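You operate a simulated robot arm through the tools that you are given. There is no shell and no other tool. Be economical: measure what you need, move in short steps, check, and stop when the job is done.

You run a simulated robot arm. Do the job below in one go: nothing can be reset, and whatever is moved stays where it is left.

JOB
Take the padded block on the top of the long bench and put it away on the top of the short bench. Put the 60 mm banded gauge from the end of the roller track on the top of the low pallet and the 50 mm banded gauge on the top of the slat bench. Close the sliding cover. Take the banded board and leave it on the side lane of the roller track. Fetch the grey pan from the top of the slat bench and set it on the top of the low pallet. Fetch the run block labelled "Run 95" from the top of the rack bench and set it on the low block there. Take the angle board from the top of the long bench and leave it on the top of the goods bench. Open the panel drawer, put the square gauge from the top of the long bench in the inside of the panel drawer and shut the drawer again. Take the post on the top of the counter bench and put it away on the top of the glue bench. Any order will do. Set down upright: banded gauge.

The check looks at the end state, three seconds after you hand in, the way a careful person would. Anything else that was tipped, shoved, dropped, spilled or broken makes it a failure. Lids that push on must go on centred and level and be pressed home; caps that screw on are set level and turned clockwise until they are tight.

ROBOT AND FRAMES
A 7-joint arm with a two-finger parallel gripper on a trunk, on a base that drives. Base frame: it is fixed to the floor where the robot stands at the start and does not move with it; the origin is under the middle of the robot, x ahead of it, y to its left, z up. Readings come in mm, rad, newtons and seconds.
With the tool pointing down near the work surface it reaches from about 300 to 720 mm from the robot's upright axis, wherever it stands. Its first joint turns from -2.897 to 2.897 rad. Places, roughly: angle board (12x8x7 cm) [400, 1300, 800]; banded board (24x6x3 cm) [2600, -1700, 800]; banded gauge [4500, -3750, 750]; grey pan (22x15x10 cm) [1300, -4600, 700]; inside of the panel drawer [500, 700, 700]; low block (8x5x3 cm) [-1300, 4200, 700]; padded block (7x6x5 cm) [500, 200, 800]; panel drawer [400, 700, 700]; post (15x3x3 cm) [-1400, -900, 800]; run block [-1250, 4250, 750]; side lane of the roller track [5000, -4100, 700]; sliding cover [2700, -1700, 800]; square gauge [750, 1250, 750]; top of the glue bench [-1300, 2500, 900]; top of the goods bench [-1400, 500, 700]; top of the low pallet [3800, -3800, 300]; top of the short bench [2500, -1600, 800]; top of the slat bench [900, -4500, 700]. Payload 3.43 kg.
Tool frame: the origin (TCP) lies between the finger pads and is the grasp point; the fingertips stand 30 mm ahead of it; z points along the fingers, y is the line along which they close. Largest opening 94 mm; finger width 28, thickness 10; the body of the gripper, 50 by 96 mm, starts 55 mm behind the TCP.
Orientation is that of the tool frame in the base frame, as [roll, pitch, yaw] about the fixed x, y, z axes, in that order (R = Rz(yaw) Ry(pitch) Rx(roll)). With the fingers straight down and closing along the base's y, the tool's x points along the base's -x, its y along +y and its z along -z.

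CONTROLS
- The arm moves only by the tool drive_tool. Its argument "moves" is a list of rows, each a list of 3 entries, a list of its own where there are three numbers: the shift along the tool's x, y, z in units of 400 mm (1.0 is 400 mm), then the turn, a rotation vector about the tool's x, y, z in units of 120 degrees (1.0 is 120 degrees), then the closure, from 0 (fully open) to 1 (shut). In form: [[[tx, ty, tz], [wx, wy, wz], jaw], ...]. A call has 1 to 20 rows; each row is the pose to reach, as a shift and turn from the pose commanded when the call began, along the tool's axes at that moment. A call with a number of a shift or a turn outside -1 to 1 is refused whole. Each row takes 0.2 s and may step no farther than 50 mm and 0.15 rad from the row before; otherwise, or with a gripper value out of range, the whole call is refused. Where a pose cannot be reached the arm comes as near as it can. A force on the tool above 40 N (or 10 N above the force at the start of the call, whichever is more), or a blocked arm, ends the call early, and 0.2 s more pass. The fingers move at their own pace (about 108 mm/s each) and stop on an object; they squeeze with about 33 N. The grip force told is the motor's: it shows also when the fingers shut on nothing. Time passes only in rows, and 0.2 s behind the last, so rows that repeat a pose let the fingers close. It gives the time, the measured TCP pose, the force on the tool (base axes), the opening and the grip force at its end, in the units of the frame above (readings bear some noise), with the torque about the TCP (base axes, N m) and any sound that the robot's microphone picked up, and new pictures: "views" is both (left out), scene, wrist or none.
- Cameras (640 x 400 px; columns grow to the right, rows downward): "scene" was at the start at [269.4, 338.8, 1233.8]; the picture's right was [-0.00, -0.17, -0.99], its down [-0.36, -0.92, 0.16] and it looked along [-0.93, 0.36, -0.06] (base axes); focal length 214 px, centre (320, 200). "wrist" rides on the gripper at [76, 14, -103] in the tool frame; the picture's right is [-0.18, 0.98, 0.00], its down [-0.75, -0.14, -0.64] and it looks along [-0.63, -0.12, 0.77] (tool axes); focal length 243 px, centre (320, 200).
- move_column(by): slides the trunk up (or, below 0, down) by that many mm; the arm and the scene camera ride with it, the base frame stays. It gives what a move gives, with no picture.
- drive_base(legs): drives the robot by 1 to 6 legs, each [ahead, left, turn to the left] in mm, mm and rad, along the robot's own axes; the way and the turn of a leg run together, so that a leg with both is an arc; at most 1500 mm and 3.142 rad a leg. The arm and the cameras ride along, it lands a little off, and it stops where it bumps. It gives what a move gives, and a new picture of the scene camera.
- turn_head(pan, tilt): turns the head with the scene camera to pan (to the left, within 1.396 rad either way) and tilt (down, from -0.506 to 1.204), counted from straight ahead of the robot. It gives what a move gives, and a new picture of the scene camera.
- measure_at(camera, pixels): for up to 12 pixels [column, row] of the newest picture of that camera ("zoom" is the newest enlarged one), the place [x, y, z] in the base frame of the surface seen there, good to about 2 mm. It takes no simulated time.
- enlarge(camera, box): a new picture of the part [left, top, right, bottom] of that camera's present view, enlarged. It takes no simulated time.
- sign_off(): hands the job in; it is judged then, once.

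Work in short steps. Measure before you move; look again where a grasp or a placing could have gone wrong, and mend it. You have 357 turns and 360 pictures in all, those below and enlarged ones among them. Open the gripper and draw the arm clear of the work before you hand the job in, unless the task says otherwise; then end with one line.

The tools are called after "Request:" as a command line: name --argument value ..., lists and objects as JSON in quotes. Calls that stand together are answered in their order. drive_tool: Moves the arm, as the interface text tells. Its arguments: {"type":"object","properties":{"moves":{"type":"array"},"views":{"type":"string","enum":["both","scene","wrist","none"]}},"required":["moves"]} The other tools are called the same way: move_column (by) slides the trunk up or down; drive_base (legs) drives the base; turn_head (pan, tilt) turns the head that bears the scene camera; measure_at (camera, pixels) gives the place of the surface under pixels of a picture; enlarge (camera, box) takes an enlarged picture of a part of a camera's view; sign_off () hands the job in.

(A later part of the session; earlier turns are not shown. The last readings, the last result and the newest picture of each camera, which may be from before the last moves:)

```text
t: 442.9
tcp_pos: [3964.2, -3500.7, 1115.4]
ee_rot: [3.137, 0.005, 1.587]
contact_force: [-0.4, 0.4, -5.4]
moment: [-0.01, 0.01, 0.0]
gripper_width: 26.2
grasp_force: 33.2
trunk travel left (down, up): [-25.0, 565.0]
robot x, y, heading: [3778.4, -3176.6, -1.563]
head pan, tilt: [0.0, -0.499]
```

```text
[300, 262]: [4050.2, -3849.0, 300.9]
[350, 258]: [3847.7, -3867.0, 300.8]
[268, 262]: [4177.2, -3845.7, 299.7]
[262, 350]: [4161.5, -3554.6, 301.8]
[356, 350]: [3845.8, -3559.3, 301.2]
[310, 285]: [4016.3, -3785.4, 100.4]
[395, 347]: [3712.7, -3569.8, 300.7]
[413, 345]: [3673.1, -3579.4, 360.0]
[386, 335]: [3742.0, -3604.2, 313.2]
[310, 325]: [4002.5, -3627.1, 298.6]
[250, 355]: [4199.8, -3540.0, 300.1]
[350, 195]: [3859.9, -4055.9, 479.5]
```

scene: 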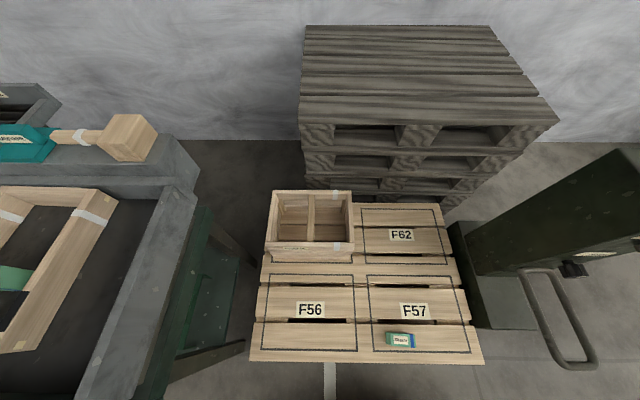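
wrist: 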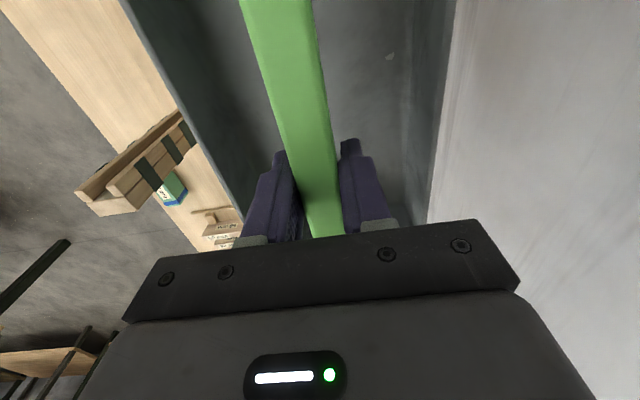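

The spot on F56, centred at (3985,−3680), is free (crate front at y −3847). I move over it and descend in stages.

Request:
drive_tool --moves '[[[-0.1, 0.012, 0], [0, 0, 0], 1], [[-0.2, 0.024, 0], [0, 0, 0], 1], [[-0.3, 0.036, 0], [0, 0, 0], 1], [[-0.4, 0.045, 0], [0, 0, 0], 1], [[-0.45, 0.045, 0], [0, 0, 0], 1], [[-0.45, 0.045, 0.11], [0, 0, 0], 1], [[-0.45, 0.045, 0.22], [0, 0, 0], 1], [[-0.45, 0.045, 0.33], [0, 0, 0], 1], [[-0.45, 0.045, 0.44], [0, 0, 0], 1], [[-0.45, 0.045, 0.55], [0, 0, 0], 1], [[-0.45, 0.045, 0.66], [0, 0, 0], 1], [[-0.45, 0.045, 0.77], [0, 0, 0], 1], [[-0.45, 0.045, 0.88], [0, 0, 0], 1], [[-0.45, 0.045, 0.99], [0, 0, 0], 1]]' --views "none"

Request:
drive_tool --moves '[[[0, 0, 0.11], [0, 0, 0], 1], [[0, 0, 0.22], [0, 0, 0], 1], [[0, 0, 0.33], [0, 0, 0], 1], [[0, 0, 0.44], [0, 0, 0], 1], [[0, 0, 0.55], [0, 0, 0], 1], [[0, 0, 0.66], [0, 0, 0], 1]]' --views "both"

```text
t: 445.9
tcp_pos: [3986.7, -3681.7, 720.2]
ee_rot: [3.138, 0.005, 1.583]
contact_force: [-0.6, 0.5, -4.1]
moment: [-0.02, 0.01, 0.01]
gripper_width: 26.4
grasp_force: 32.8
trunk travel left (down, up): [-25.0, 565.0]
robot x, y, heading: [3782.5, -3177.0, -1.561]
head pan, tilt: [0.0, -0.499]
```

```text
t: 447.3
tcp_pos: [3988.4, -3680.4, 459.3]
ee_rot: [3.139, 0.004, 1.585]
contact_force: [0.8, 1.1, -4.8]
moment: [-0.02, -0.01, -0.02]
gripper_width: 26.2
grasp_force: 33.1
trunk travel left (down, up): [-25.0, 565.0]
robot x, y, heading: [3779.3, -3176.2, -1.565]
head pan, tilt: [0.0, -0.499]
```

scene: 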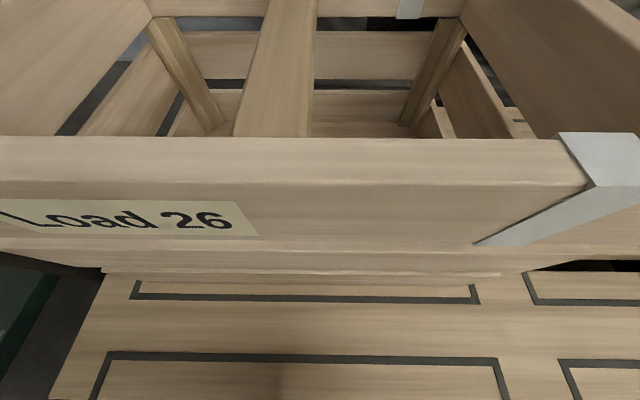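
wrist: 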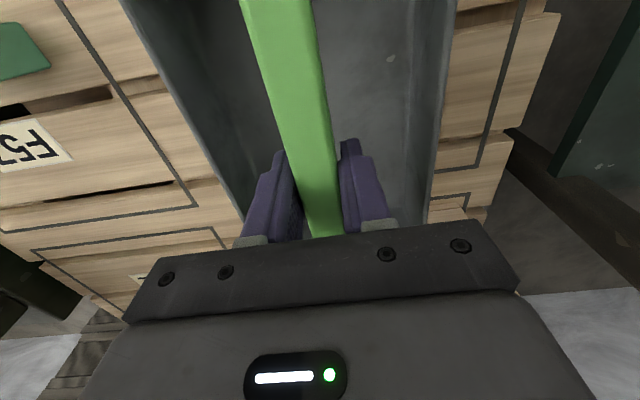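

Request:
drive_tool --moves '[[[0, 0, 0.08], [0, 0, 0], 1], [[0, 0, 0.14], [0, 0, 0], 1], [[0, 0, 0.16], [0, 0, 0], 1], [[0, 0, 0.168], [0, 0, 0], 1], [[0, 0, 0.172], [0, 0, 0], 1]]' --views "none"

```text
t: 448.5
tcp_pos: [3986.5, -3684.9, 390.8]
ee_rot: [3.134, 0.008, 1.585]
contact_force: [-0.4, 4.6, 31.1]
moment: [-0.03, 0.22, -0.07]
gripper_width: 26.7
grasp_force: 33.4
trunk travel left (down, up): [-25.0, 565.0]
robot x, y, heading: [3780.4, -3180.3, -1.563]
head pan, tilt: [0.0, -0.499]
```

Seated. I release the handle and rise.

Request:
drive_tool --moves '[[[0, 0, -0.004], [0, 0, 0], 0.5], [[0, 0, -0.004], [0, 0, 0], 0.2], [[0, 0, -0.08], [0, 0, 0], 0.2], [[0, 0, -0.18], [0, 0, 0], 0], [[0, 0, -0.3], [0, 0, 0], 0], [[0, 0, -0.42], [0, 0, 0], 0], [[0, 0, -0.54], [0, 0, 0], 0], [[0, 0, -0.66], [0, 0, 0], 0], [[0, 0, -0.78], [0, 0, 0], 0], [[0, 0, -0.9], [0, 0, 0], 0], [[0, 0, -1.0], [0, 0, 0], 0]]' --views "none"

Request:
drive_tool --moves '[[[0, 0, -0.12], [0, 0, 0], 0], [[0, 0, -0.24], [0, 0, 0], 0], [[0, 0, -0.36], [0, 0, 0], 0], [[0, 0, -0.48], [0, 0, 0], 0], [[0, 0, -0.6], [0, 0, 0], 0], [[0, 0, -0.72], [0, 0, 0], 0], [[0.1, 0, -0.75], [0, 0, 0], 0], [[0.2, 0, -0.75], [0, 0, 0], 0], [[0.3, 0, -0.75], [0, 0, 0], 0], [[0.4, 0, -0.75], [0, 0, 0], 0]]' --views "scene"

```text
t: 450.9
tcp_pos: [3985.1, -3679.7, 787.9]
ee_rot: [3.139, 0.006, 1.585]
contact_force: [0.2, -0.3, 0.5]
moment: [0.02, -0.04, -0.03]
gripper_width: 94.0
grasp_force: 0.0
trunk travel left (down, up): [-25.0, 565.0]
robot x, y, heading: [3781.4, -3176.5, -1.565]
head pan, tilt: [0.0, -0.499]
```

```text
t: 453.1
tcp_pos: [3985.7, -3517.1, 1084.6]
ee_rot: [3.138, 0.004, 1.584]
contact_force: [0.2, 0.3, 0.5]
moment: [0.01, 0.0, 0.0]
gripper_width: 94.0
grasp_force: 0.1
trunk travel left (down, up): [-25.0, 565.0]
robot x, y, heading: [3779.0, -3172.7, -1.566]
head pan, tilt: [0.0, -0.499]
```

scene: 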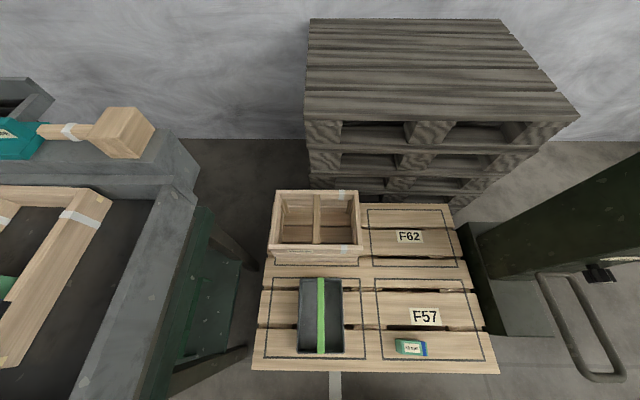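

Both items stand on the pallet. Last task: the drawer and square gauge. I drive back to the front of the long bench.

Request:
drive_base --legs '[[-230, 0, 0], [0, -1500, 0], [0, -550, 0], [-1500, 0, 0], [-720, 0, 0], [0, 0, 1.57]]'

```text
t: 478.8
tcp_pos: [2022.9, -549.0, 1084.2]
ee_rot: [3.139, 0.006, -3.099]
contact_force: [0.1, 0.1, -0.4]
moment: [0.01, 0.02, -0.02]
gripper_width: 94.1
grasp_force: 0.0
trunk travel left (down, up): [-25.0, 565.0]
robot x, y, heading: [1688.8, -766.7, 0.041]
head pan, tilt: [0.0, -0.499]
```

scene: 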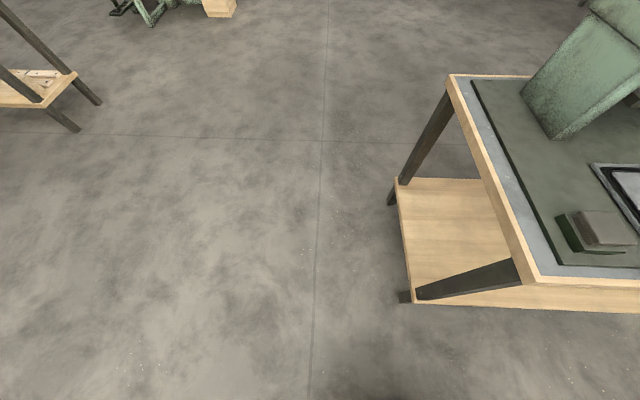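

Request:
measure_at --camera "scene" --pixels '[[75, 72], [80, 130], [45, 105], [5, 105], [400, 205]]'

Request:
turn_head --pan 0.9 --tilt 0.0

```text
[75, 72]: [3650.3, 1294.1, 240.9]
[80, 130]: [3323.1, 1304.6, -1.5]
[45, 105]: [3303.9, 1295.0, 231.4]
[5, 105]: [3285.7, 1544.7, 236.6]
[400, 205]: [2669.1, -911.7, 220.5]
```

```text
t: 479.9
tcp_pos: [2023.1, -549.0, 1083.3]
ee_rot: [3.138, 0.005, -3.098]
contact_force: [-0.1, 0.3, -0.5]
moment: [0.0, 0.01, -0.02]
gripper_width: 94.0
grasp_force: 0.1
trunk travel left (down, up): [-25.0, 565.0]
robot x, y, heading: [1684.2, -763.8, 0.036]
head pan, tilt: [0.901, 0.0]
```

scene: 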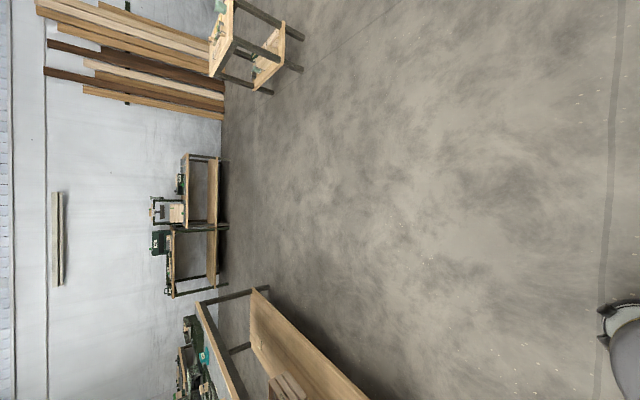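

The floor east of the long bench is open. Now I go round to its front (west) side, opposite the Panels drawer.

Request:
drive_base --legs '[[0, 0, -0.036], [-1500, 0, 0], [-750, 0, 0], [0, 1450, 0]]'

Request:
turn_head --pan 0.0 --tilt -0.5

```text
t: 498.2
tcp_pos: [-111.3, 944.5, 1083.6]
ee_rot: [3.136, 0.007, 3.096]
contact_force: [0.2, -0.5, 0.9]
moment: [-0.01, 0.0, 0.02]
gripper_width: 93.8
grasp_force: 0.0
trunk travel left (down, up): [-25.0, 565.0]
robot x, y, heading: [-469.1, 759.9, -0.052]
head pan, tilt: [0.901, 0.0]
```

scene: 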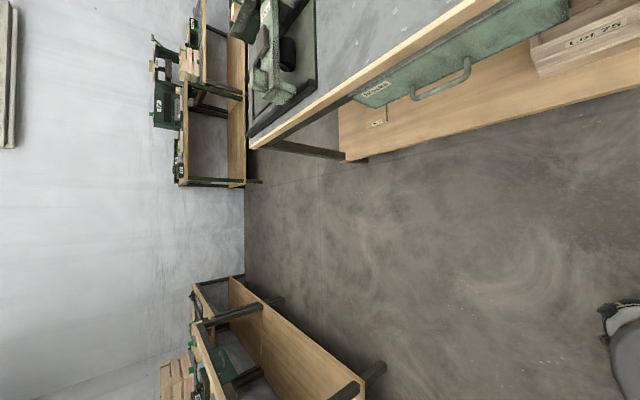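

```text
t: 499.4
tcp_pos: [-112.5, 945.1, 1082.9]
ee_rot: [3.138, 0.004, 3.097]
contact_force: [0.7, 0.3, -0.4]
moment: [0.0, 0.01, -0.02]
gripper_width: 94.0
grasp_force: 0.1
trunk travel left (down, up): [-25.0, 565.0]
robot x, y, heading: [-467.3, 761.4, -0.055]
head pan, tilt: [0.0, -0.499]
```

scene: 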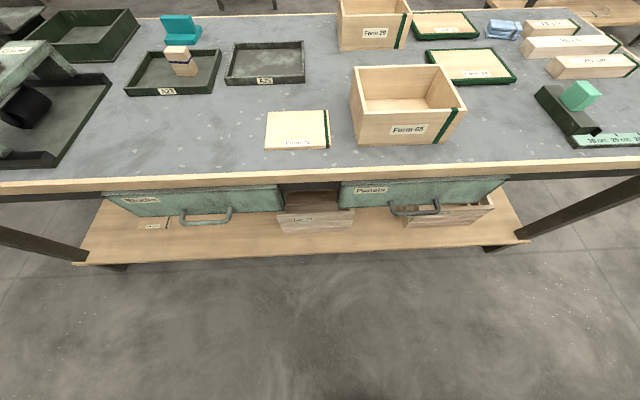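

Request:
drive_base --legs '[[40, -70, 0.053]]'

Request:
enlarge --camera "scene" --box '[320, 140, 540, 270]'

```text
t: 500.4
tcp_pos: [-84.5, 894.1, 1083.9]
ee_rot: [3.137, 0.004, -3.132]
contact_force: [0.8, -0.4, -0.3]
moment: [-0.02, -0.01, 0.0]
gripper_width: 94.0
grasp_force: 0.0
trunk travel left (down, up): [-25.0, 565.0]
robot x, y, heading: [-429.6, 686.5, 0.001]
head pan, tilt: [0.0, -0.499]
```

scene: 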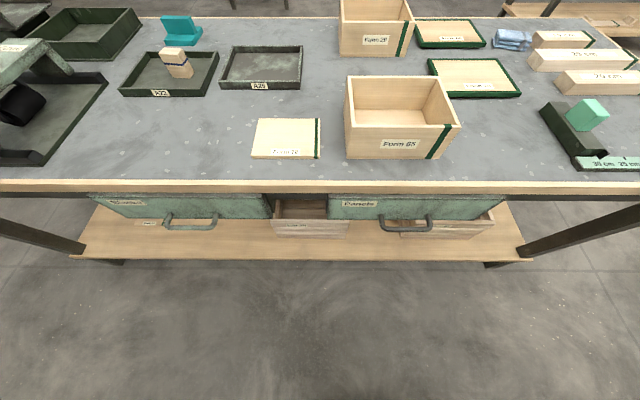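

```text
2.91 times, centred on (430, 205) of scene
```

zoom: 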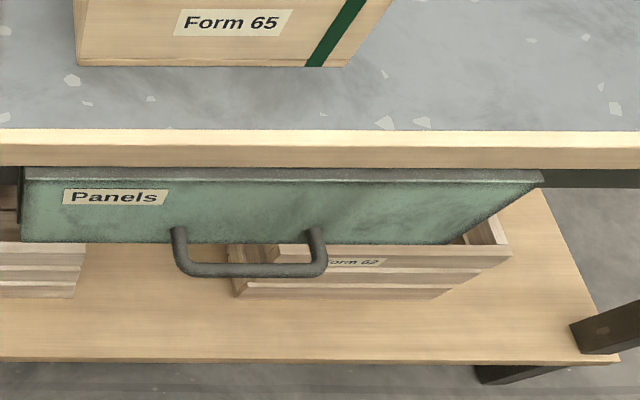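

Request:
measure_at --camera "zoom" --pixels '[[250, 270], [200, 268], [310, 268], [178, 240], [318, 240], [250, 264], [250, 275], [320, 150], [250, 175], [250, 200], [30, 230], [450, 235]]'

```text
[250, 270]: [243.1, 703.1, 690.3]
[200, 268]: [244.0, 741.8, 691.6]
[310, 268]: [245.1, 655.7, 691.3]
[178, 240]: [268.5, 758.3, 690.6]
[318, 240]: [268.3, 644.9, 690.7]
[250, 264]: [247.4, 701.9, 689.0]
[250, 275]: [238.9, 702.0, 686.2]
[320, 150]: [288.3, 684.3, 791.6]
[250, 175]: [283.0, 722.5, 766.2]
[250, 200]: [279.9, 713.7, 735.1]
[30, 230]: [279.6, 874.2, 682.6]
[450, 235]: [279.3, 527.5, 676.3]
```

The bar is at (243, 645–757, 686). I'll reach it from above with the tool tilted 18°, fingers straddling the bar. First I position and turn.

Request:
drive_tool --moves '[[[-0.0643, -0.0445, 0.019], [0, 0, -0.0678], 0.3], [[-0.1286, -0.089, 0.038], [0, 0, -0.1355], 0.5], [[-0.193, -0.1335, 0.057], [0, 0, -0.2033], 0.6], [[-0.257, -0.178, 0.076], [0, 0, -0.271], 0.64], [[-0.3214, -0.2225, 0.095], [0, 0, -0.3388], 0.64], [[-0.3857, -0.267, 0.115], [0, 0, -0.4066], 0.64], [[-0.45, -0.3115, 0.134], [0, 0, -0.4743], 0.64], [[-0.514, -0.356, 0.153], [0, 0, -0.5421], 0.64], [[-0.5785, -0.4005, 0.172], [0, 0, -0.6099], 0.64], [[-0.643, -0.445, 0.191], [0, 0, -0.6776], 0.64], [[-0.707, -0.4895, 0.21], [0, 0, -0.7454], 0.64], [[-0.707, -0.4895, 0.21], [0, 0, -0.7454], 0.64]]' --views "none"

```text
t: 503.0
tcp_pos: [198.4, 701.0, 1002.5]
ee_rot: [-3.136, 0.003, -1.569]
contact_force: [0.3, 0.3, 0.1]
moment: [-0.01, -0.04, 0.01]
gripper_width: 33.9
grasp_force: 0.0
trunk travel left (down, up): [-25.0, 565.0]
robot x, y, heading: [-434.2, 690.0, 0.001]
head pan, tilt: [0.0, -0.499]
```

Request:
drive_tool --moves '[[[0, -0.03, 0.05], [0.05, 0, 0], 0.64], [[0, -0.06, 0.1], [0.1, 0, 0], 0.64], [[0, -0.08, 0.15], [0.15, 0, 0], 0.64], [[0, -0.1, 0.25], [0.15, 0, 0], 0.64], [[0, -0.1, 0.36], [0.15, 0, 0], 0.64], [[0, -0.1, 0.47], [0.15, 0, 0], 0.64], [[0, -0.1, 0.6], [0.15, 0, 0], 0.64]]' --views "both"

```text
refused: row 7 steps farther than a row can; nothing moved
```

Request:
drive_tool --moves '[[[0, -0.03, 0.05], [0.05, 0, 0], 0.64], [[0, -0.06, 0.1], [0.1, 0, 0], 0.64], [[0, -0.08, 0.15], [0.15, 0, 0], 0.64], [[0, -0.1, 0.25], [0.15, 0, 0], 0.64], [[0, -0.1, 0.36], [0.15, 0, 0], 0.64], [[0, -0.1, 0.47], [0.15, 0, 0], 0.64], [[0, -0.1, 0.58], [0.15, 0, 0], 0.64]]' --views "both"

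```text
t: 504.6
tcp_pos: [242.4, 704.2, 767.5]
ee_rot: [-2.821, 0.004, -1.57]
contact_force: [0.5, 0.3, 0.0]
moment: [0.0, -0.05, -0.01]
gripper_width: 33.9
grasp_force: 0.0
trunk travel left (down, up): [-25.0, 565.0]
robot x, y, heading: [-429.0, 686.6, 0.004]
head pan, tilt: [0.0, -0.499]
```

scene: 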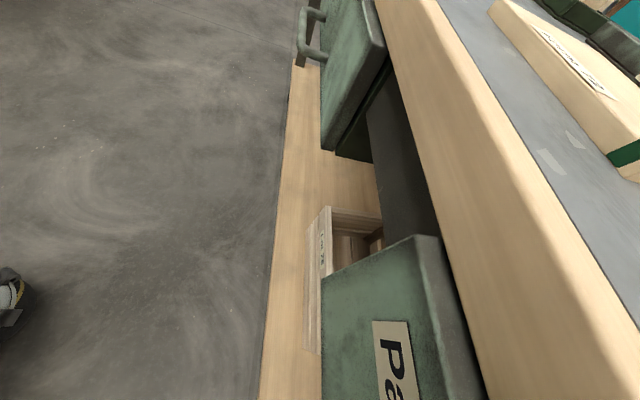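
wrist: 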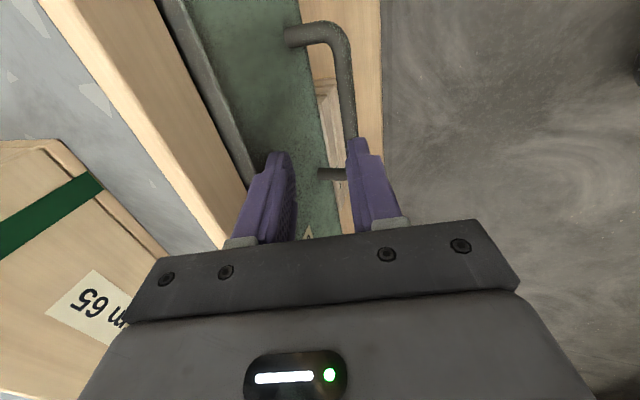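

Tilt is right. I lower vertically so the fingers straddle the bar.

Request:
drive_tool --moves '[[[0, 0.02, 0.052], [0, 0, 0], 0.64], [[0, 0.041, 0.104], [0, 0, 0], 0.64], [[0, 0.062, 0.156], [0, 0, 0], 0.64], [[0, 0.062, 0.156], [0, 0, 0], 0.64]]' --views "both"

```text
t: 505.6
tcp_pos: [239.3, 704.4, 702.5]
ee_rot: [-2.822, 0.005, -1.57]
contact_force: [-0.8, -0.4, 0.3]
moment: [0.01, 0.01, 0.02]
gripper_width: 33.7
grasp_force: 0.1
trunk travel left (down, up): [-25.0, 565.0]
robot x, y, heading: [-426.3, 688.2, 0.004]
head pan, tilt: [0.0, -0.499]
```

scene: 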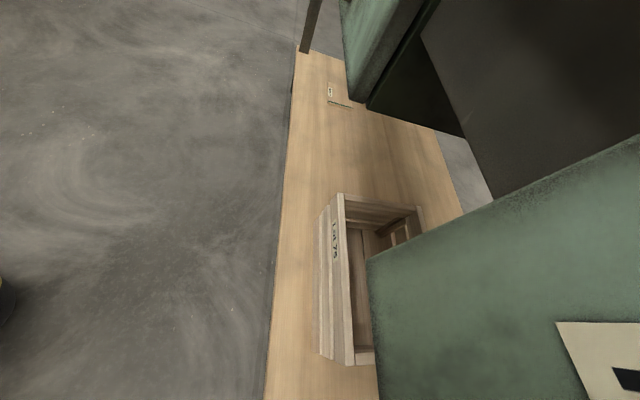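
wrist: 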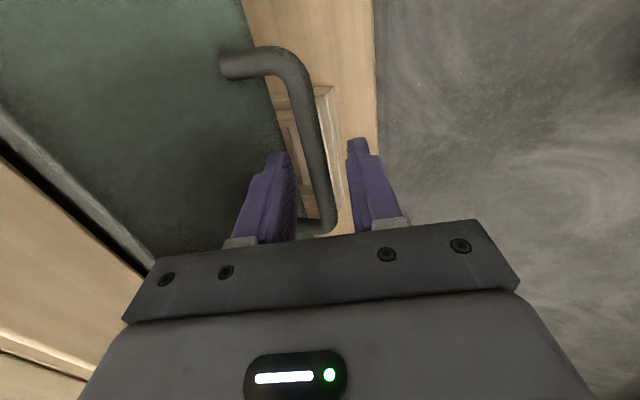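

The bar is between the fingers. I close and pull the drawer straight out.

Request:
drive_tool --moves '[[[0, 0, 0], [0, 0, 0], 1], [[0, 0, 0], [0, 0, 0], 1], [[0, 0, 0], [0, 0, 0], 1], [[0, 0.0593, -0.0197], [0, 0, 0], 1], [[0, 0.1186, -0.0394], [0, 0, 0], 1], [[0, 0.178, -0.059], [0, 0, 0], 1], [[0, 0.237, -0.079], [0, 0, 0], 1], [[0, 0.2965, -0.0985], [0, 0, 0], 1], [[0, 0.356, -0.118], [0, 0, 0], 1], [[0, 0.415, -0.138], [0, 0, 0], 1], [[0, 0.474, -0.158], [0, 0, 0], 1], [[0, 0.534, -0.177], [0, 0, 0], 1], [[0, 0.593, -0.197], [0, 0, 0], 1]]' --views "both"

```text
t: 508.4
tcp_pos: [-15.3, 703.7, 702.5]
ee_rot: [-2.824, 0.002, -1.572]
contact_force: [-2.4, 6.2, 17.1]
moment: [0.07, 0.11, 1.39]
gripper_width: 11.9
grasp_force: 44.7
trunk travel left (down, up): [-25.0, 565.0]
robot x, y, heading: [-429.5, 690.7, 0.005]
head pan, tilt: [0.0, -0.499]
```

scene: 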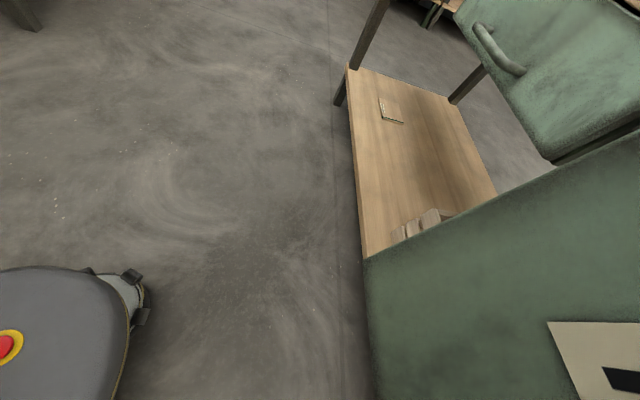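
wrist: 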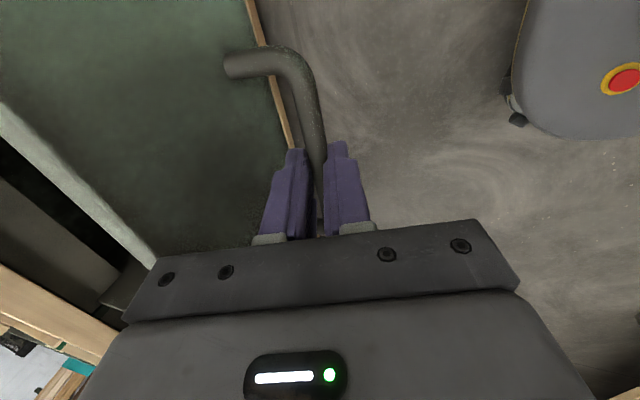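

Drawer pulled out about 255 mm. I open the fingers, rise vertically and look inside.

Request:
drive_tool --moves '[[[0, 0, 0], [0, 0, 0], 0.64], [[0, 0, 0], [0, 0, 0], 0.64], [[0, -0.03, -0.09], [0, 0, 0], 0.64], [[0, -0.06, -0.18], [0, 0, 0], 0.64], [[0, -0.09, -0.27], [0, 0, 0], 0.64], [[0, -0.12, -0.36], [0, 0, 0], 0.64], [[0, -0.15, -0.45], [0, 0, 0], 0.4], [[0, -0.18, -0.54], [0, 0, 0], 0.2], [[0, -0.21, -0.63], [0, 0, 0], 0], [[0, -0.24, -0.72], [0, 0, 0], 0], [[0, -0.27, -0.81], [0, 0, 0], 0], [[0, -0.3, -0.9], [0, 0, 0], 0]]' --views "none"

Request:
turn_head --pan -0.6 --tilt 0.0

```text
t: 511.0
tcp_pos: [-10.5, 705.4, 1082.6]
ee_rot: [-2.823, 0.003, -1.57]
contact_force: [0.4, 0.5, 0.0]
moment: [-0.01, 0.01, 0.01]
gripper_width: 94.2
grasp_force: 0.1
trunk travel left (down, up): [-25.0, 565.0]
robot x, y, heading: [-428.4, 690.9, 0.005]
head pan, tilt: [0.0, -0.499]
```

```text
t: 512.0
tcp_pos: [-9.7, 707.0, 1081.4]
ee_rot: [-2.821, 0.004, -1.572]
contact_force: [-0.2, 0.0, 0.7]
moment: [-0.03, -0.02, -0.02]
gripper_width: 94.0
grasp_force: 0.0
trunk travel left (down, up): [-25.0, 565.0]
robot x, y, heading: [-430.2, 690.2, 0.004]
head pan, tilt: [-0.6, 0.0]
```

scene: 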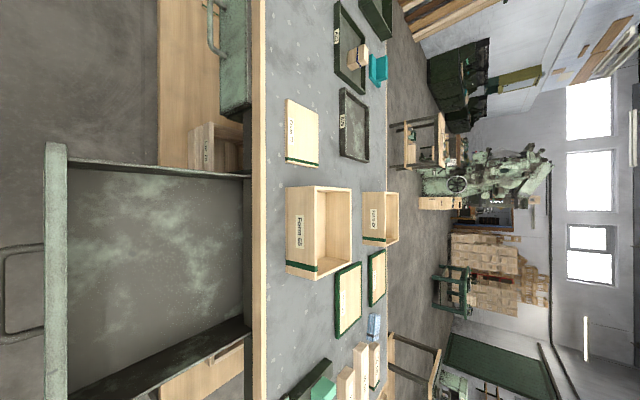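

Request:
measure_at --camera "scene" --pixels '[[150, 280], [90, 200], [90, 370], [235, 200], [235, 320], [55, 160], [55, 380], [75, 280], [388, 100], [386, 330], [376, 66], [340, 45]]'

```text
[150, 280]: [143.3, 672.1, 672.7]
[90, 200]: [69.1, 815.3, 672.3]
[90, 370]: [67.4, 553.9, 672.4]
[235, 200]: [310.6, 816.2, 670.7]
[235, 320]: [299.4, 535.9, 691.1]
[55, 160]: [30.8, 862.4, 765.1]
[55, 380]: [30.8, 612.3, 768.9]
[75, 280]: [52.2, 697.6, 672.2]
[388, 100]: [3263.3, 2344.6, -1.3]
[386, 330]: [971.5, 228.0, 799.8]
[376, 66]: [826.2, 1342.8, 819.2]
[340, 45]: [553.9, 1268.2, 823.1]
```

Drawer floor z≈672, interior y 545–840, x from 45. It is empty. I level the tool, then go round to the bench's back side for the square.

Request:
drive_tool --moves '[[[0, 0, 0], [-0.05, 0, 0], 0], [[0, 0, 0], [-0.1, 0, 0], 0], [[0, 0, 0], [-0.1515, 0, 0], 0], [[0, 0, 0], [-0.1515, 0, 0], 0]]' --views "none"

Request:
drive_base --legs '[[-150, 0, 0], [0, -1150, 0], [1500, 0, 0], [480, 0, 0], [0, 1500, 0], [0, 250, 0]]'

```text
t: 513.0
tcp_pos: [-10.4, 703.2, 1079.8]
ee_rot: [-3.139, 0.002, -1.57]
contact_force: [-1.0, -0.6, 0.1]
moment: [-0.01, -0.02, -0.03]
gripper_width: 94.2
grasp_force: 0.1
trunk travel left (down, up): [-25.0, 565.0]
robot x, y, heading: [-429.7, 693.5, 0.004]
head pan, tilt: [-0.6, 0.0]
```

```text
t: 537.6
tcp_pos: [1854.0, 1249.1, 1081.4]
ee_rot: [-3.141, 0.004, -1.611]
contact_force: [0.3, -0.3, 0.6]
moment: [-0.03, 0.01, 0.0]
gripper_width: 94.3
grasp_force: 0.1
trunk travel left (down, up): [-25.0, 565.0]
robot x, y, heading: [1433.4, 1250.3, -0.042]
head pan, tilt: [-0.6, 0.0]
```

scene: 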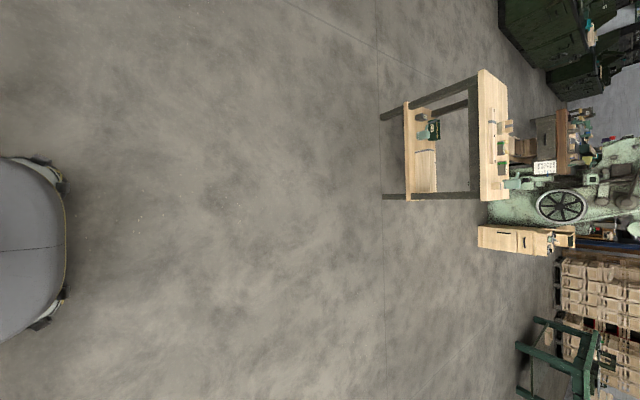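

Request:
drive_base --legs '[[0, 0, -3.1]]'

Request:
turn_head --pan -0.4 --tilt 0.1

```text
t: 545.2
tcp_pos: [1019.3, 1213.8, 1080.6]
ee_rot: [-3.138, 0.003, 1.626]
contact_force: [0.1, 0.4, 0.3]
moment: [-0.03, 0.0, 0.04]
gripper_width: 94.1
grasp_force: 0.1
trunk travel left (down, up): [-25.0, 565.0]
robot x, y, heading: [1433.4, 1255.7, -3.078]
head pan, tilt: [-0.6, 0.0]
```

scene: 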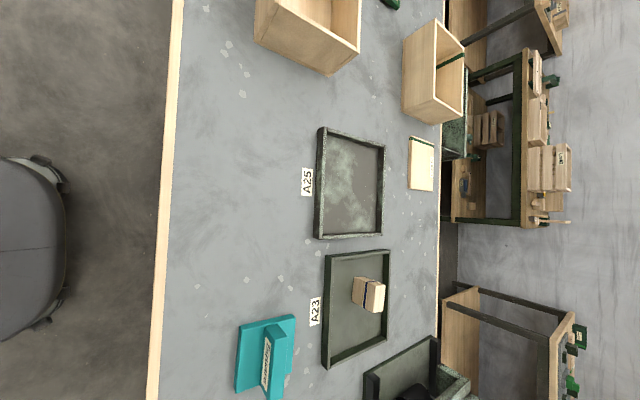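

```text
t: 545.9
tcp_pos: [1018.8, 1213.5, 1080.7]
ee_rot: [-3.14, 0.005, 1.626]
contact_force: [-0.3, -0.6, -0.4]
moment: [0.01, 0.0, -0.03]
gripper_width: 93.9
grasp_force: 0.0
trunk travel left (down, up): [-25.0, 565.0]
robot x, y, heading: [1435.3, 1251.5, -3.081]
head pan, tilt: [-0.4, 0.099]
```

scene: 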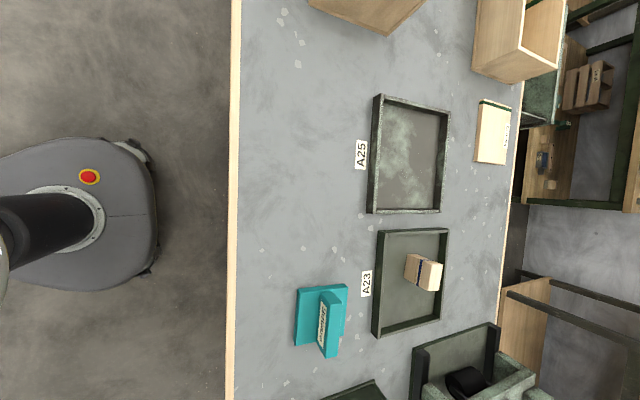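

Request:
enlarge --camera "scene" --box '[280, 270, 370, 370]'

Request:
measure_at --camera "zoom" --pixels '[[210, 140], [205, 330], [260, 200], [250, 370], [345, 100], [345, 340], [310, 200], [330, 250], [300, 380], [360, 250], [280, 280], [265, 350]]'

```text
4.00 times, centred on (325, 320) of scene
```

zoom: 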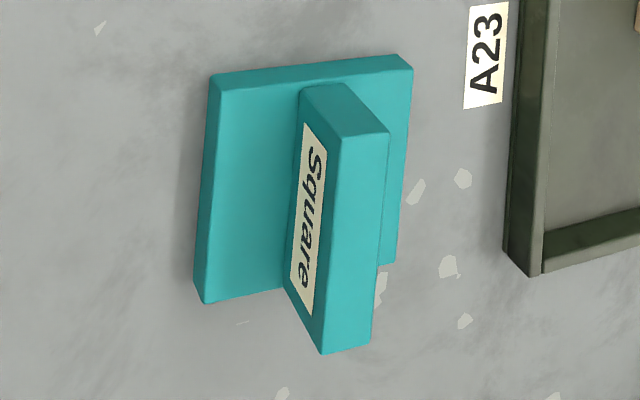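

```text
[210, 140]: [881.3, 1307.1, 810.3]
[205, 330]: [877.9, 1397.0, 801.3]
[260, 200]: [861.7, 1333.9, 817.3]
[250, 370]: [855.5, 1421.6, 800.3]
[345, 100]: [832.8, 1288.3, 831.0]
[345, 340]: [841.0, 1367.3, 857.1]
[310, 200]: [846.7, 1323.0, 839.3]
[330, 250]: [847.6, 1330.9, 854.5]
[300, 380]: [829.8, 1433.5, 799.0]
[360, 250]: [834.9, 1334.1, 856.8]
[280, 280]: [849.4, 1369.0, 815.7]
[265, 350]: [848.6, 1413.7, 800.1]
```

It is labelled "Square". Its upright wall is at x≈829–847, y 1287–1368, top z 857. I move above it.

Request:
drive_tool --moves '[[[0.062, -0.087, 0], [0, 0, 0], 0], [[0.123, -0.174, 0], [0, 0, 0], 0], [[0.185, -0.262, 0], [0, 0, 0], 0], [[0.246, -0.349, 0], [0, 0, 0], 0], [[0.308, -0.436, 0], [0, 0, 0], 0], [[0.308, -0.436, 0.12], [0, 0, 0], 0], [[0.308, -0.436, 0.24], [0, 0, 0], 0], [[0.308, -0.436, 0.36], [0, 0, 0], 0], [[0.308, -0.436, 0.4], [0, 0, 0], 0]]' --views "none"

Request:
turn_head --pan 0.0 --tilt 0.4

```text
t: 547.9
tcp_pos: [839.2, 1325.5, 920.8]
ee_rot: [-3.138, 0.003, 1.625]
contact_force: [-1.0, 0.4, -0.6]
moment: [0.01, -0.01, -0.02]
gripper_width: 93.9
grasp_force: 0.2
trunk travel left (down, up): [-25.0, 565.0]
robot x, y, heading: [1434.7, 1246.6, -3.082]
head pan, tilt: [-0.4, 0.099]
```

```text
t: 548.8
tcp_pos: [840.2, 1326.1, 922.1]
ee_rot: [-3.139, 0.004, 1.626]
contact_force: [0.9, -0.7, 0.9]
moment: [0.0, -0.02, 0.02]
gripper_width: 94.0
grasp_force: 0.1
trunk travel left (down, up): [-25.0, 565.0]
robot x, y, heading: [1435.6, 1251.5, -3.083]
head pan, tilt: [0.0, 0.4]
```

scene: 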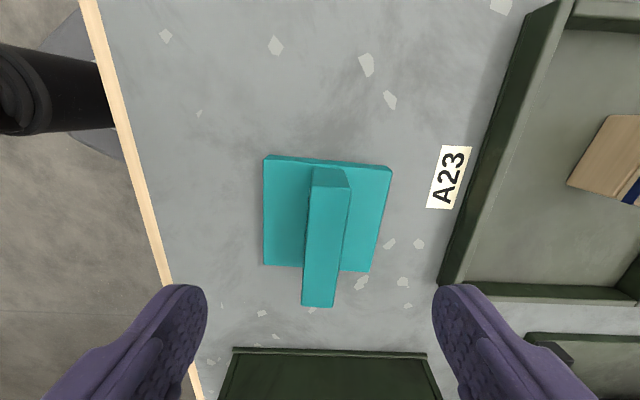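

Request:
measure_at --camera "scene" --pixels '[[314, 192], [346, 192], [305, 300], [333, 302], [325, 240], [268, 164], [388, 174], [266, 262], [365, 268], [332, 175]]'

```text
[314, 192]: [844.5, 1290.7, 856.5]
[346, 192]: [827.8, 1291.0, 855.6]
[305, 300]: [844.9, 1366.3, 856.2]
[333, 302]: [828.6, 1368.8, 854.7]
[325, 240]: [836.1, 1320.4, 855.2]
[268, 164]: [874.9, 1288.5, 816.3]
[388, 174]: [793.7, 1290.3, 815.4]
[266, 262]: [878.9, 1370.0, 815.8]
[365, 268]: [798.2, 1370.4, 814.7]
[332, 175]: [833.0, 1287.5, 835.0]
```

Request:
drive_tool --moves '[[[0.0075, -0.009, 0.08], [0, 0, 0.026], 0.4], [[0.0075, -0.009, 0.15], [0, 0, 0.026], 0.4], [[0.0075, -0.009, 0.1725], [0, 0, 0.026], 0.4], [[0.0075, -0.009, 0.1725], [0, 0, 0.026], 1], [[0.0075, -0.009, 0.1725], [0, 0, 0.026], 1], [[0.0075, -0.009, 0.1725], [0, 0, 0.026], 1], [[0.0075, -0.009, 0.1], [0, 0, 0.026], 1], [[0.0075, -0.009, 0], [0, 0, 0.026], 1], [[0.0075, -0.009, -0.1], [0, 0, 0.026], 1], [[0.0075, -0.009, -0.2], [0, 0, 0.026], 1], [[0.0075, -0.009, -0.3], [0, 0, 0.026], 1], [[0.0075, -0.009, -0.4], [0, 0, 0.026], 1], [[0.0075, 0.1, -0.4], [0, 0, 0.026], 1], [[0.0075, 0.2, -0.4], [0, 0, 0.026], 1], [[0.0075, 0.3, -0.4], [0, 0, 0.026], 1], [[0.0075, 0.4, -0.4], [0, 0, 0.026], 1], [[0.0075, 0.5, -0.4], [0, 0, 0.026], 1]]' --views "both"

```text
t: 552.4
tcp_pos: [1040.1, 1341.1, 1079.5]
ee_rot: [-3.14, 0.004, 1.573]
contact_force: [0.0, 0.0, -2.6]
moment: [0.0, -0.06, 0.0]
gripper_width: 26.1
grasp_force: 32.4
trunk travel left (down, up): [-25.0, 565.0]
robot x, y, heading: [1435.5, 1248.8, -3.08]
head pan, tilt: [0.0, 0.4]
```

scene: 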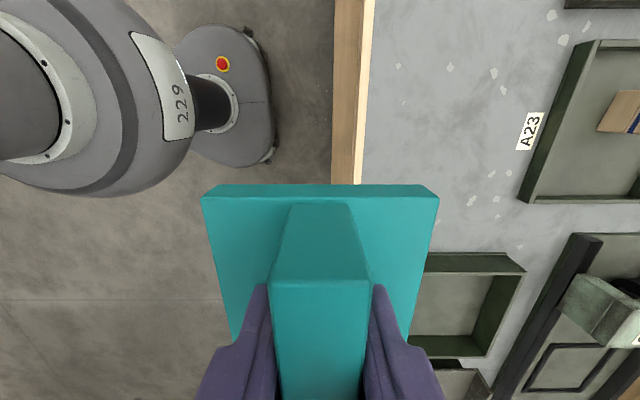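
wrist: 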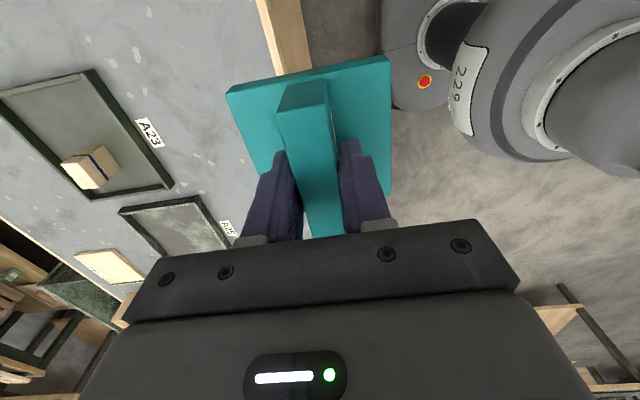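

Held. I drive back round the south end to the drawer.

Request:
drive_base --legs '[[0, 1500, -0.06], [0, 220, 0], [1500, 0, 0], [450, 0, 0], [0, 0, 3.14], [0, 1140, 0]]'

Request:
turn_head --pan 0.6 --tilt 0.0

```text
t: 583.5
tcp_pos: [-223.2, 598.1, 1078.6]
ee_rot: [-3.14, 0.004, -1.516]
contact_force: [0.7, 0.1, -3.4]
moment: [-0.02, -0.01, -0.04]
gripper_width: 26.3
grasp_force: 33.1
trunk travel left (down, up): [-25.0, 565.0]
robot x, y, heading: [-620.7, 665.5, 0.104]
head pan, tilt: [0.0, 0.4]
```

scene: 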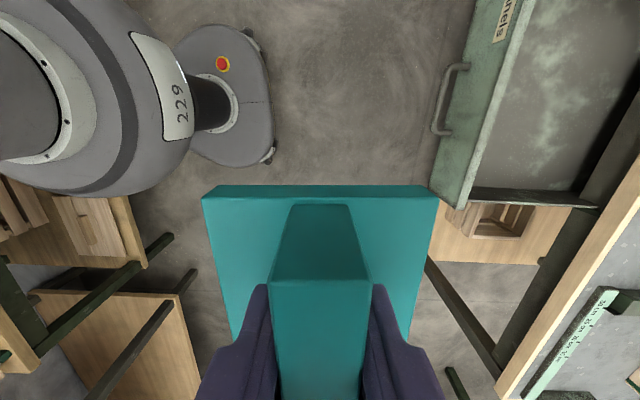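

```text
t: 584.5
tcp_pos: [-224.1, 599.1, 1079.9]
ee_rot: [-3.141, 0.004, -1.515]
contact_force: [-0.1, 0.4, -2.3]
moment: [-0.01, 0.02, 0.01]
gripper_width: 26.3
grasp_force: 33.1
trunk travel left (down, up): [-25.0, 565.0]
robot x, y, heading: [-624.4, 670.7, 0.111]
head pan, tilt: [0.6, 0.0]
```

scene: 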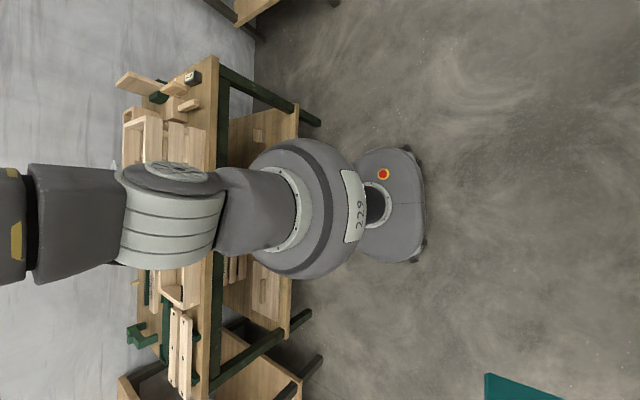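

Request:
drive_base --legs '[[190, 0, -0.108]]'

Request:
turn_head --pan -0.5 --tilt 0.0

```text
t: 586.0
tcp_pos: [-42.0, 566.6, 1081.0]
ee_rot: [-3.141, 0.002, -1.625]
contact_force: [0.3, -0.6, -2.3]
moment: [-0.02, -0.01, -0.03]
gripper_width: 26.2
grasp_force: 32.7
trunk travel left (down, up): [-25.0, 565.0]
robot x, y, heading: [-431.3, 679.9, 0.004]
head pan, tilt: [0.6, 0.0]
```

scene: 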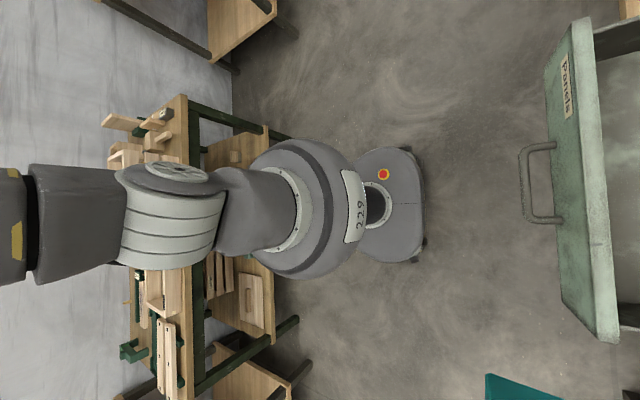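

```text
t: 587.4
tcp_pos: [-41.4, 567.1, 1079.2]
ee_rot: [-3.139, 0.003, -1.624]
contact_force: [-0.6, 1.2, -3.0]
moment: [0.0, 0.0, 0.01]
gripper_width: 26.5
grasp_force: 32.8
trunk travel left (down, up): [-25.0, 565.0]
robot x, y, heading: [-432.7, 678.7, 0.002]
head pan, tilt: [-0.499, 0.0]
```

scene: 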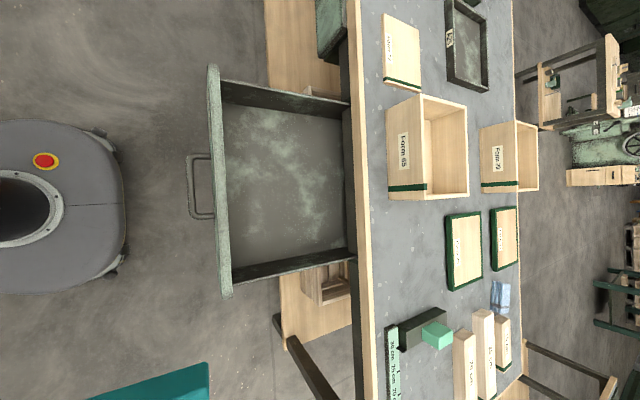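

Drawer interior visible, x 45–288, y 545–840. I move over (150,690) and descend.

Request:
drive_tool --moves '[[[-0.0665, -0.0923, 0], [0, 0, -0.01], 1], [[-0.133, -0.1846, 0], [0, 0, -0.02], 1], [[-0.2, -0.277, 0], [0, 0, -0.025], 1], [[-0.266, -0.369, 0], [0, 0, -0.025], 1], [[-0.3325, -0.4615, 0], [0, 0, -0.025], 1], [[-0.3325, -0.4615, 0.115], [0, 0, -0.025], 1], [[-0.3325, -0.4615, 0.23], [0, 0, -0.025], 1], [[-0.3325, -0.4615, 0.345], [0, 0, -0.025], 1], [[-0.3325, -0.4615, 0.46], [0, 0, -0.025], 1], [[-0.3325, -0.4615, 0.575], [0, 0, -0.025], 1], [[-0.3325, -0.4615, 0.69], [0, 0, -0.025], 1], [[-0.3325, -0.4615, 0.77], [0, 0, -0.025], 1]]' --views "both"

```text
t: 590.0
tcp_pos: [150.6, 691.1, 771.0]
ee_rot: [-3.141, 0.003, -1.572]
contact_force: [0.2, 0.3, -3.2]
moment: [-0.05, 0.01, 0.02]
gripper_width: 26.3
grasp_force: 33.0
trunk travel left (down, up): [-25.0, 565.0]
robot x, y, heading: [-430.2, 677.9, 0.005]
head pan, tilt: [-0.499, 0.0]
```

scene: 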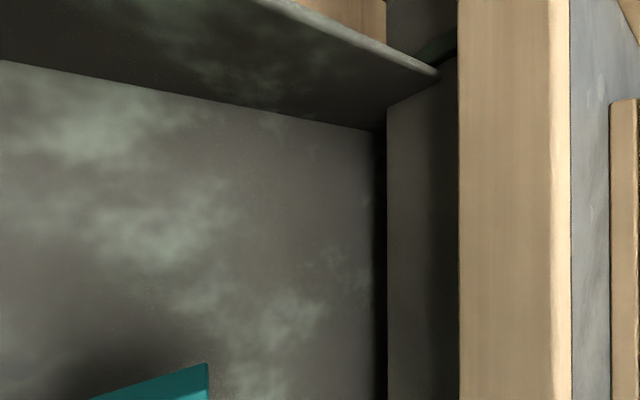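
wrist: 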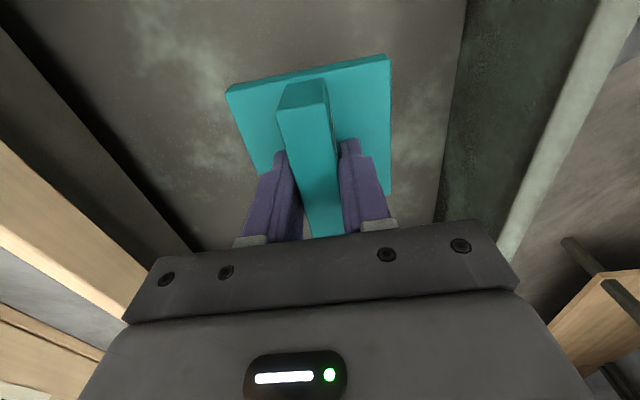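

Request:
measure_at --camera "scene" --pixels '[[390, 250], [380, 250], [370, 250], [420, 250], [455, 250], [465, 250], [430, 70], [300, 80]]'

```text
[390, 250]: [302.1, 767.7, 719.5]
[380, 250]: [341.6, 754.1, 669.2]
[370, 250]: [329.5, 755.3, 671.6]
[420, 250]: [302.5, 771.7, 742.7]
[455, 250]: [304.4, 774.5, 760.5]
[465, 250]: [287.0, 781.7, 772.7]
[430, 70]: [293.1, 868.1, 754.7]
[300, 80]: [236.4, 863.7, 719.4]
```

Request:
measure_at --camera "scene" --pixels '[[290, 8], [330, 28], [380, 48], [415, 62], [350, 90], [400, 90], [375, 120], [385, 160], [388, 350], [386, 390], [440, 150], [440, 45]]'

Request:
enlarge --camera "scene" --box '[300, 0, 500, 200]'

```text
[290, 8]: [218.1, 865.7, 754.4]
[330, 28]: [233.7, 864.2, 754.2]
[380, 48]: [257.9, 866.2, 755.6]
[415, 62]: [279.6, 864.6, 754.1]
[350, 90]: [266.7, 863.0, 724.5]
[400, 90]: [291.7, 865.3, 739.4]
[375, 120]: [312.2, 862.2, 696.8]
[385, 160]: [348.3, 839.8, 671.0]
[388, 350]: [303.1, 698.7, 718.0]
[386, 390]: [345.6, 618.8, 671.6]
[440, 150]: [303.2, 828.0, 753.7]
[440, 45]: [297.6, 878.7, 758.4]
```

```text
2.00 times, centred on (400, 100) of scene
```

zoom: 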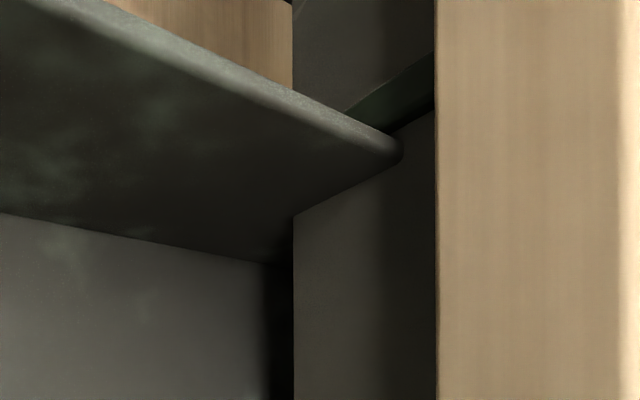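

A dark rail at x≈302 hangs to z≈717, though the drawer sides (z 754) pass it; I'll place the gauge and close gently while watching forces. I lower the gauge to the drawer floor.

Request:
drive_tool --moves '[[[0, 0, 0.06], [0, 0, 0], 1], [[0, 0, 0.1], [0, 0, 0], 1], [[0, 0, 0.112], [0, 0, 0], 1], [[0, 0, 0.118], [0, 0, 0], 1], [[0, 0, 0.122], [0, 0, 0], 1]]' --views "wrist"

```text
t: 591.2
tcp_pos: [152.0, 690.9, 723.0]
ee_rot: [-3.141, 0.004, -1.572]
contact_force: [0.2, 0.2, -3.0]
moment: [0.0, 0.0, 0.02]
gripper_width: 26.3
grasp_force: 32.7
trunk travel left (down, up): [-25.0, 565.0]
robot x, y, heading: [-432.1, 678.9, 0.005]
head pan, tilt: [-0.499, 0.0]
```

wrist: 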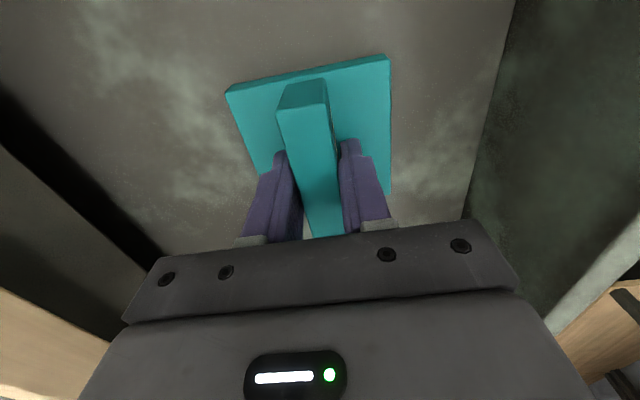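

Request:
drive_tool --moves '[[[0, 0, 0.005], [0, 0, 0], 1], [[0, 0, 0.01], [0, 0, 0], 1], [[0, 0, 0.015], [0, 0, 0], 1], [[0, 0, 0.02], [0, 0, 0], 1]]' --views "none"

```text
t: 592.2
tcp_pos: [150.9, 690.3, 718.0]
ee_rot: [-3.134, 0.004, -1.573]
contact_force: [1.9, 1.9, 32.3]
moment: [-0.07, 0.07, 0.01]
gripper_width: 26.1
grasp_force: 33.2
trunk travel left (down, up): [-25.0, 565.0]
robot x, y, heading: [-431.7, 676.2, 0.004]
head pan, tilt: [-0.499, 0.0]
```

Seated. I release and lift clear.

Request:
drive_tool --moves '[[[0, 0, -0.005], [0, 0, 0], 0.5], [[0, 0, -0.005], [0, 0, 0], 0.4], [[0, 0, -0.1], [0, 0, 0], 0.4], [[0, 0, -0.2], [0, 0, 0], 0.3], [[0, 0, -0.3], [0, 0, 0], 0.3]]' --views "none"

Request:
turn_head --pan 0.0 --tilt 0.4

```text
t: 593.4
tcp_pos: [147.4, 692.4, 839.7]
ee_rot: [-3.139, 0.004, -1.572]
contact_force: [-0.1, 0.4, 0.2]
moment: [0.03, 0.0, 0.01]
gripper_width: 65.8
grasp_force: 0.0
trunk travel left (down, up): [-25.0, 565.0]
robot x, y, heading: [-427.4, 679.2, 0.004]
head pan, tilt: [-0.499, 0.0]
```

```text
t: 594.3
tcp_pos: [147.6, 693.5, 838.3]
ee_rot: [-3.14, 0.003, -1.572]
contact_force: [0.1, 0.0, -0.1]
moment: [0.0, -0.01, -0.03]
gripper_width: 65.9
grasp_force: 0.2
trunk travel left (down, up): [-25.0, 565.0]
robot x, y, heading: [-432.3, 676.5, 0.003]
head pan, tilt: [0.0, 0.4]
```

scene: 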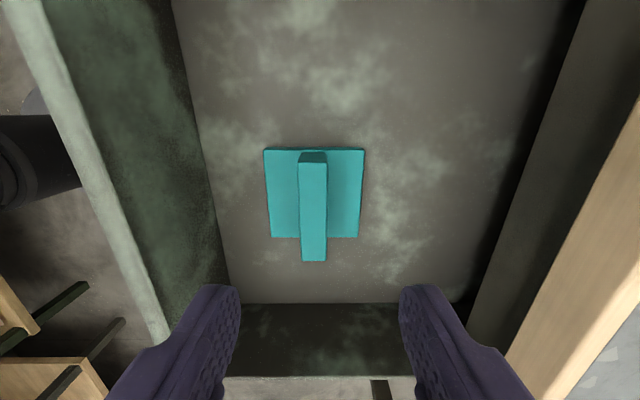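

Request:
measure_at --camera "scene" --pixels '[[312, 200], [312, 255], [280, 200], [250, 250], [400, 100], [475, 290], [480, 200], [510, 250], [240, 360], [150, 280], [215, 250], [350, 150]]'

```text
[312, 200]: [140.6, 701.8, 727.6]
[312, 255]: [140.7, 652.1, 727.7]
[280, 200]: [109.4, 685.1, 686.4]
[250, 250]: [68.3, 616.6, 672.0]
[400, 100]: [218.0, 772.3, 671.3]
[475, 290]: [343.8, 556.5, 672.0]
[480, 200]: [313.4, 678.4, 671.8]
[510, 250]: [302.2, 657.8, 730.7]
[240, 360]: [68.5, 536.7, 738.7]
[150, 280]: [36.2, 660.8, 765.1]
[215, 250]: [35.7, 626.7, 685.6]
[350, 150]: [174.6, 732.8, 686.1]
```

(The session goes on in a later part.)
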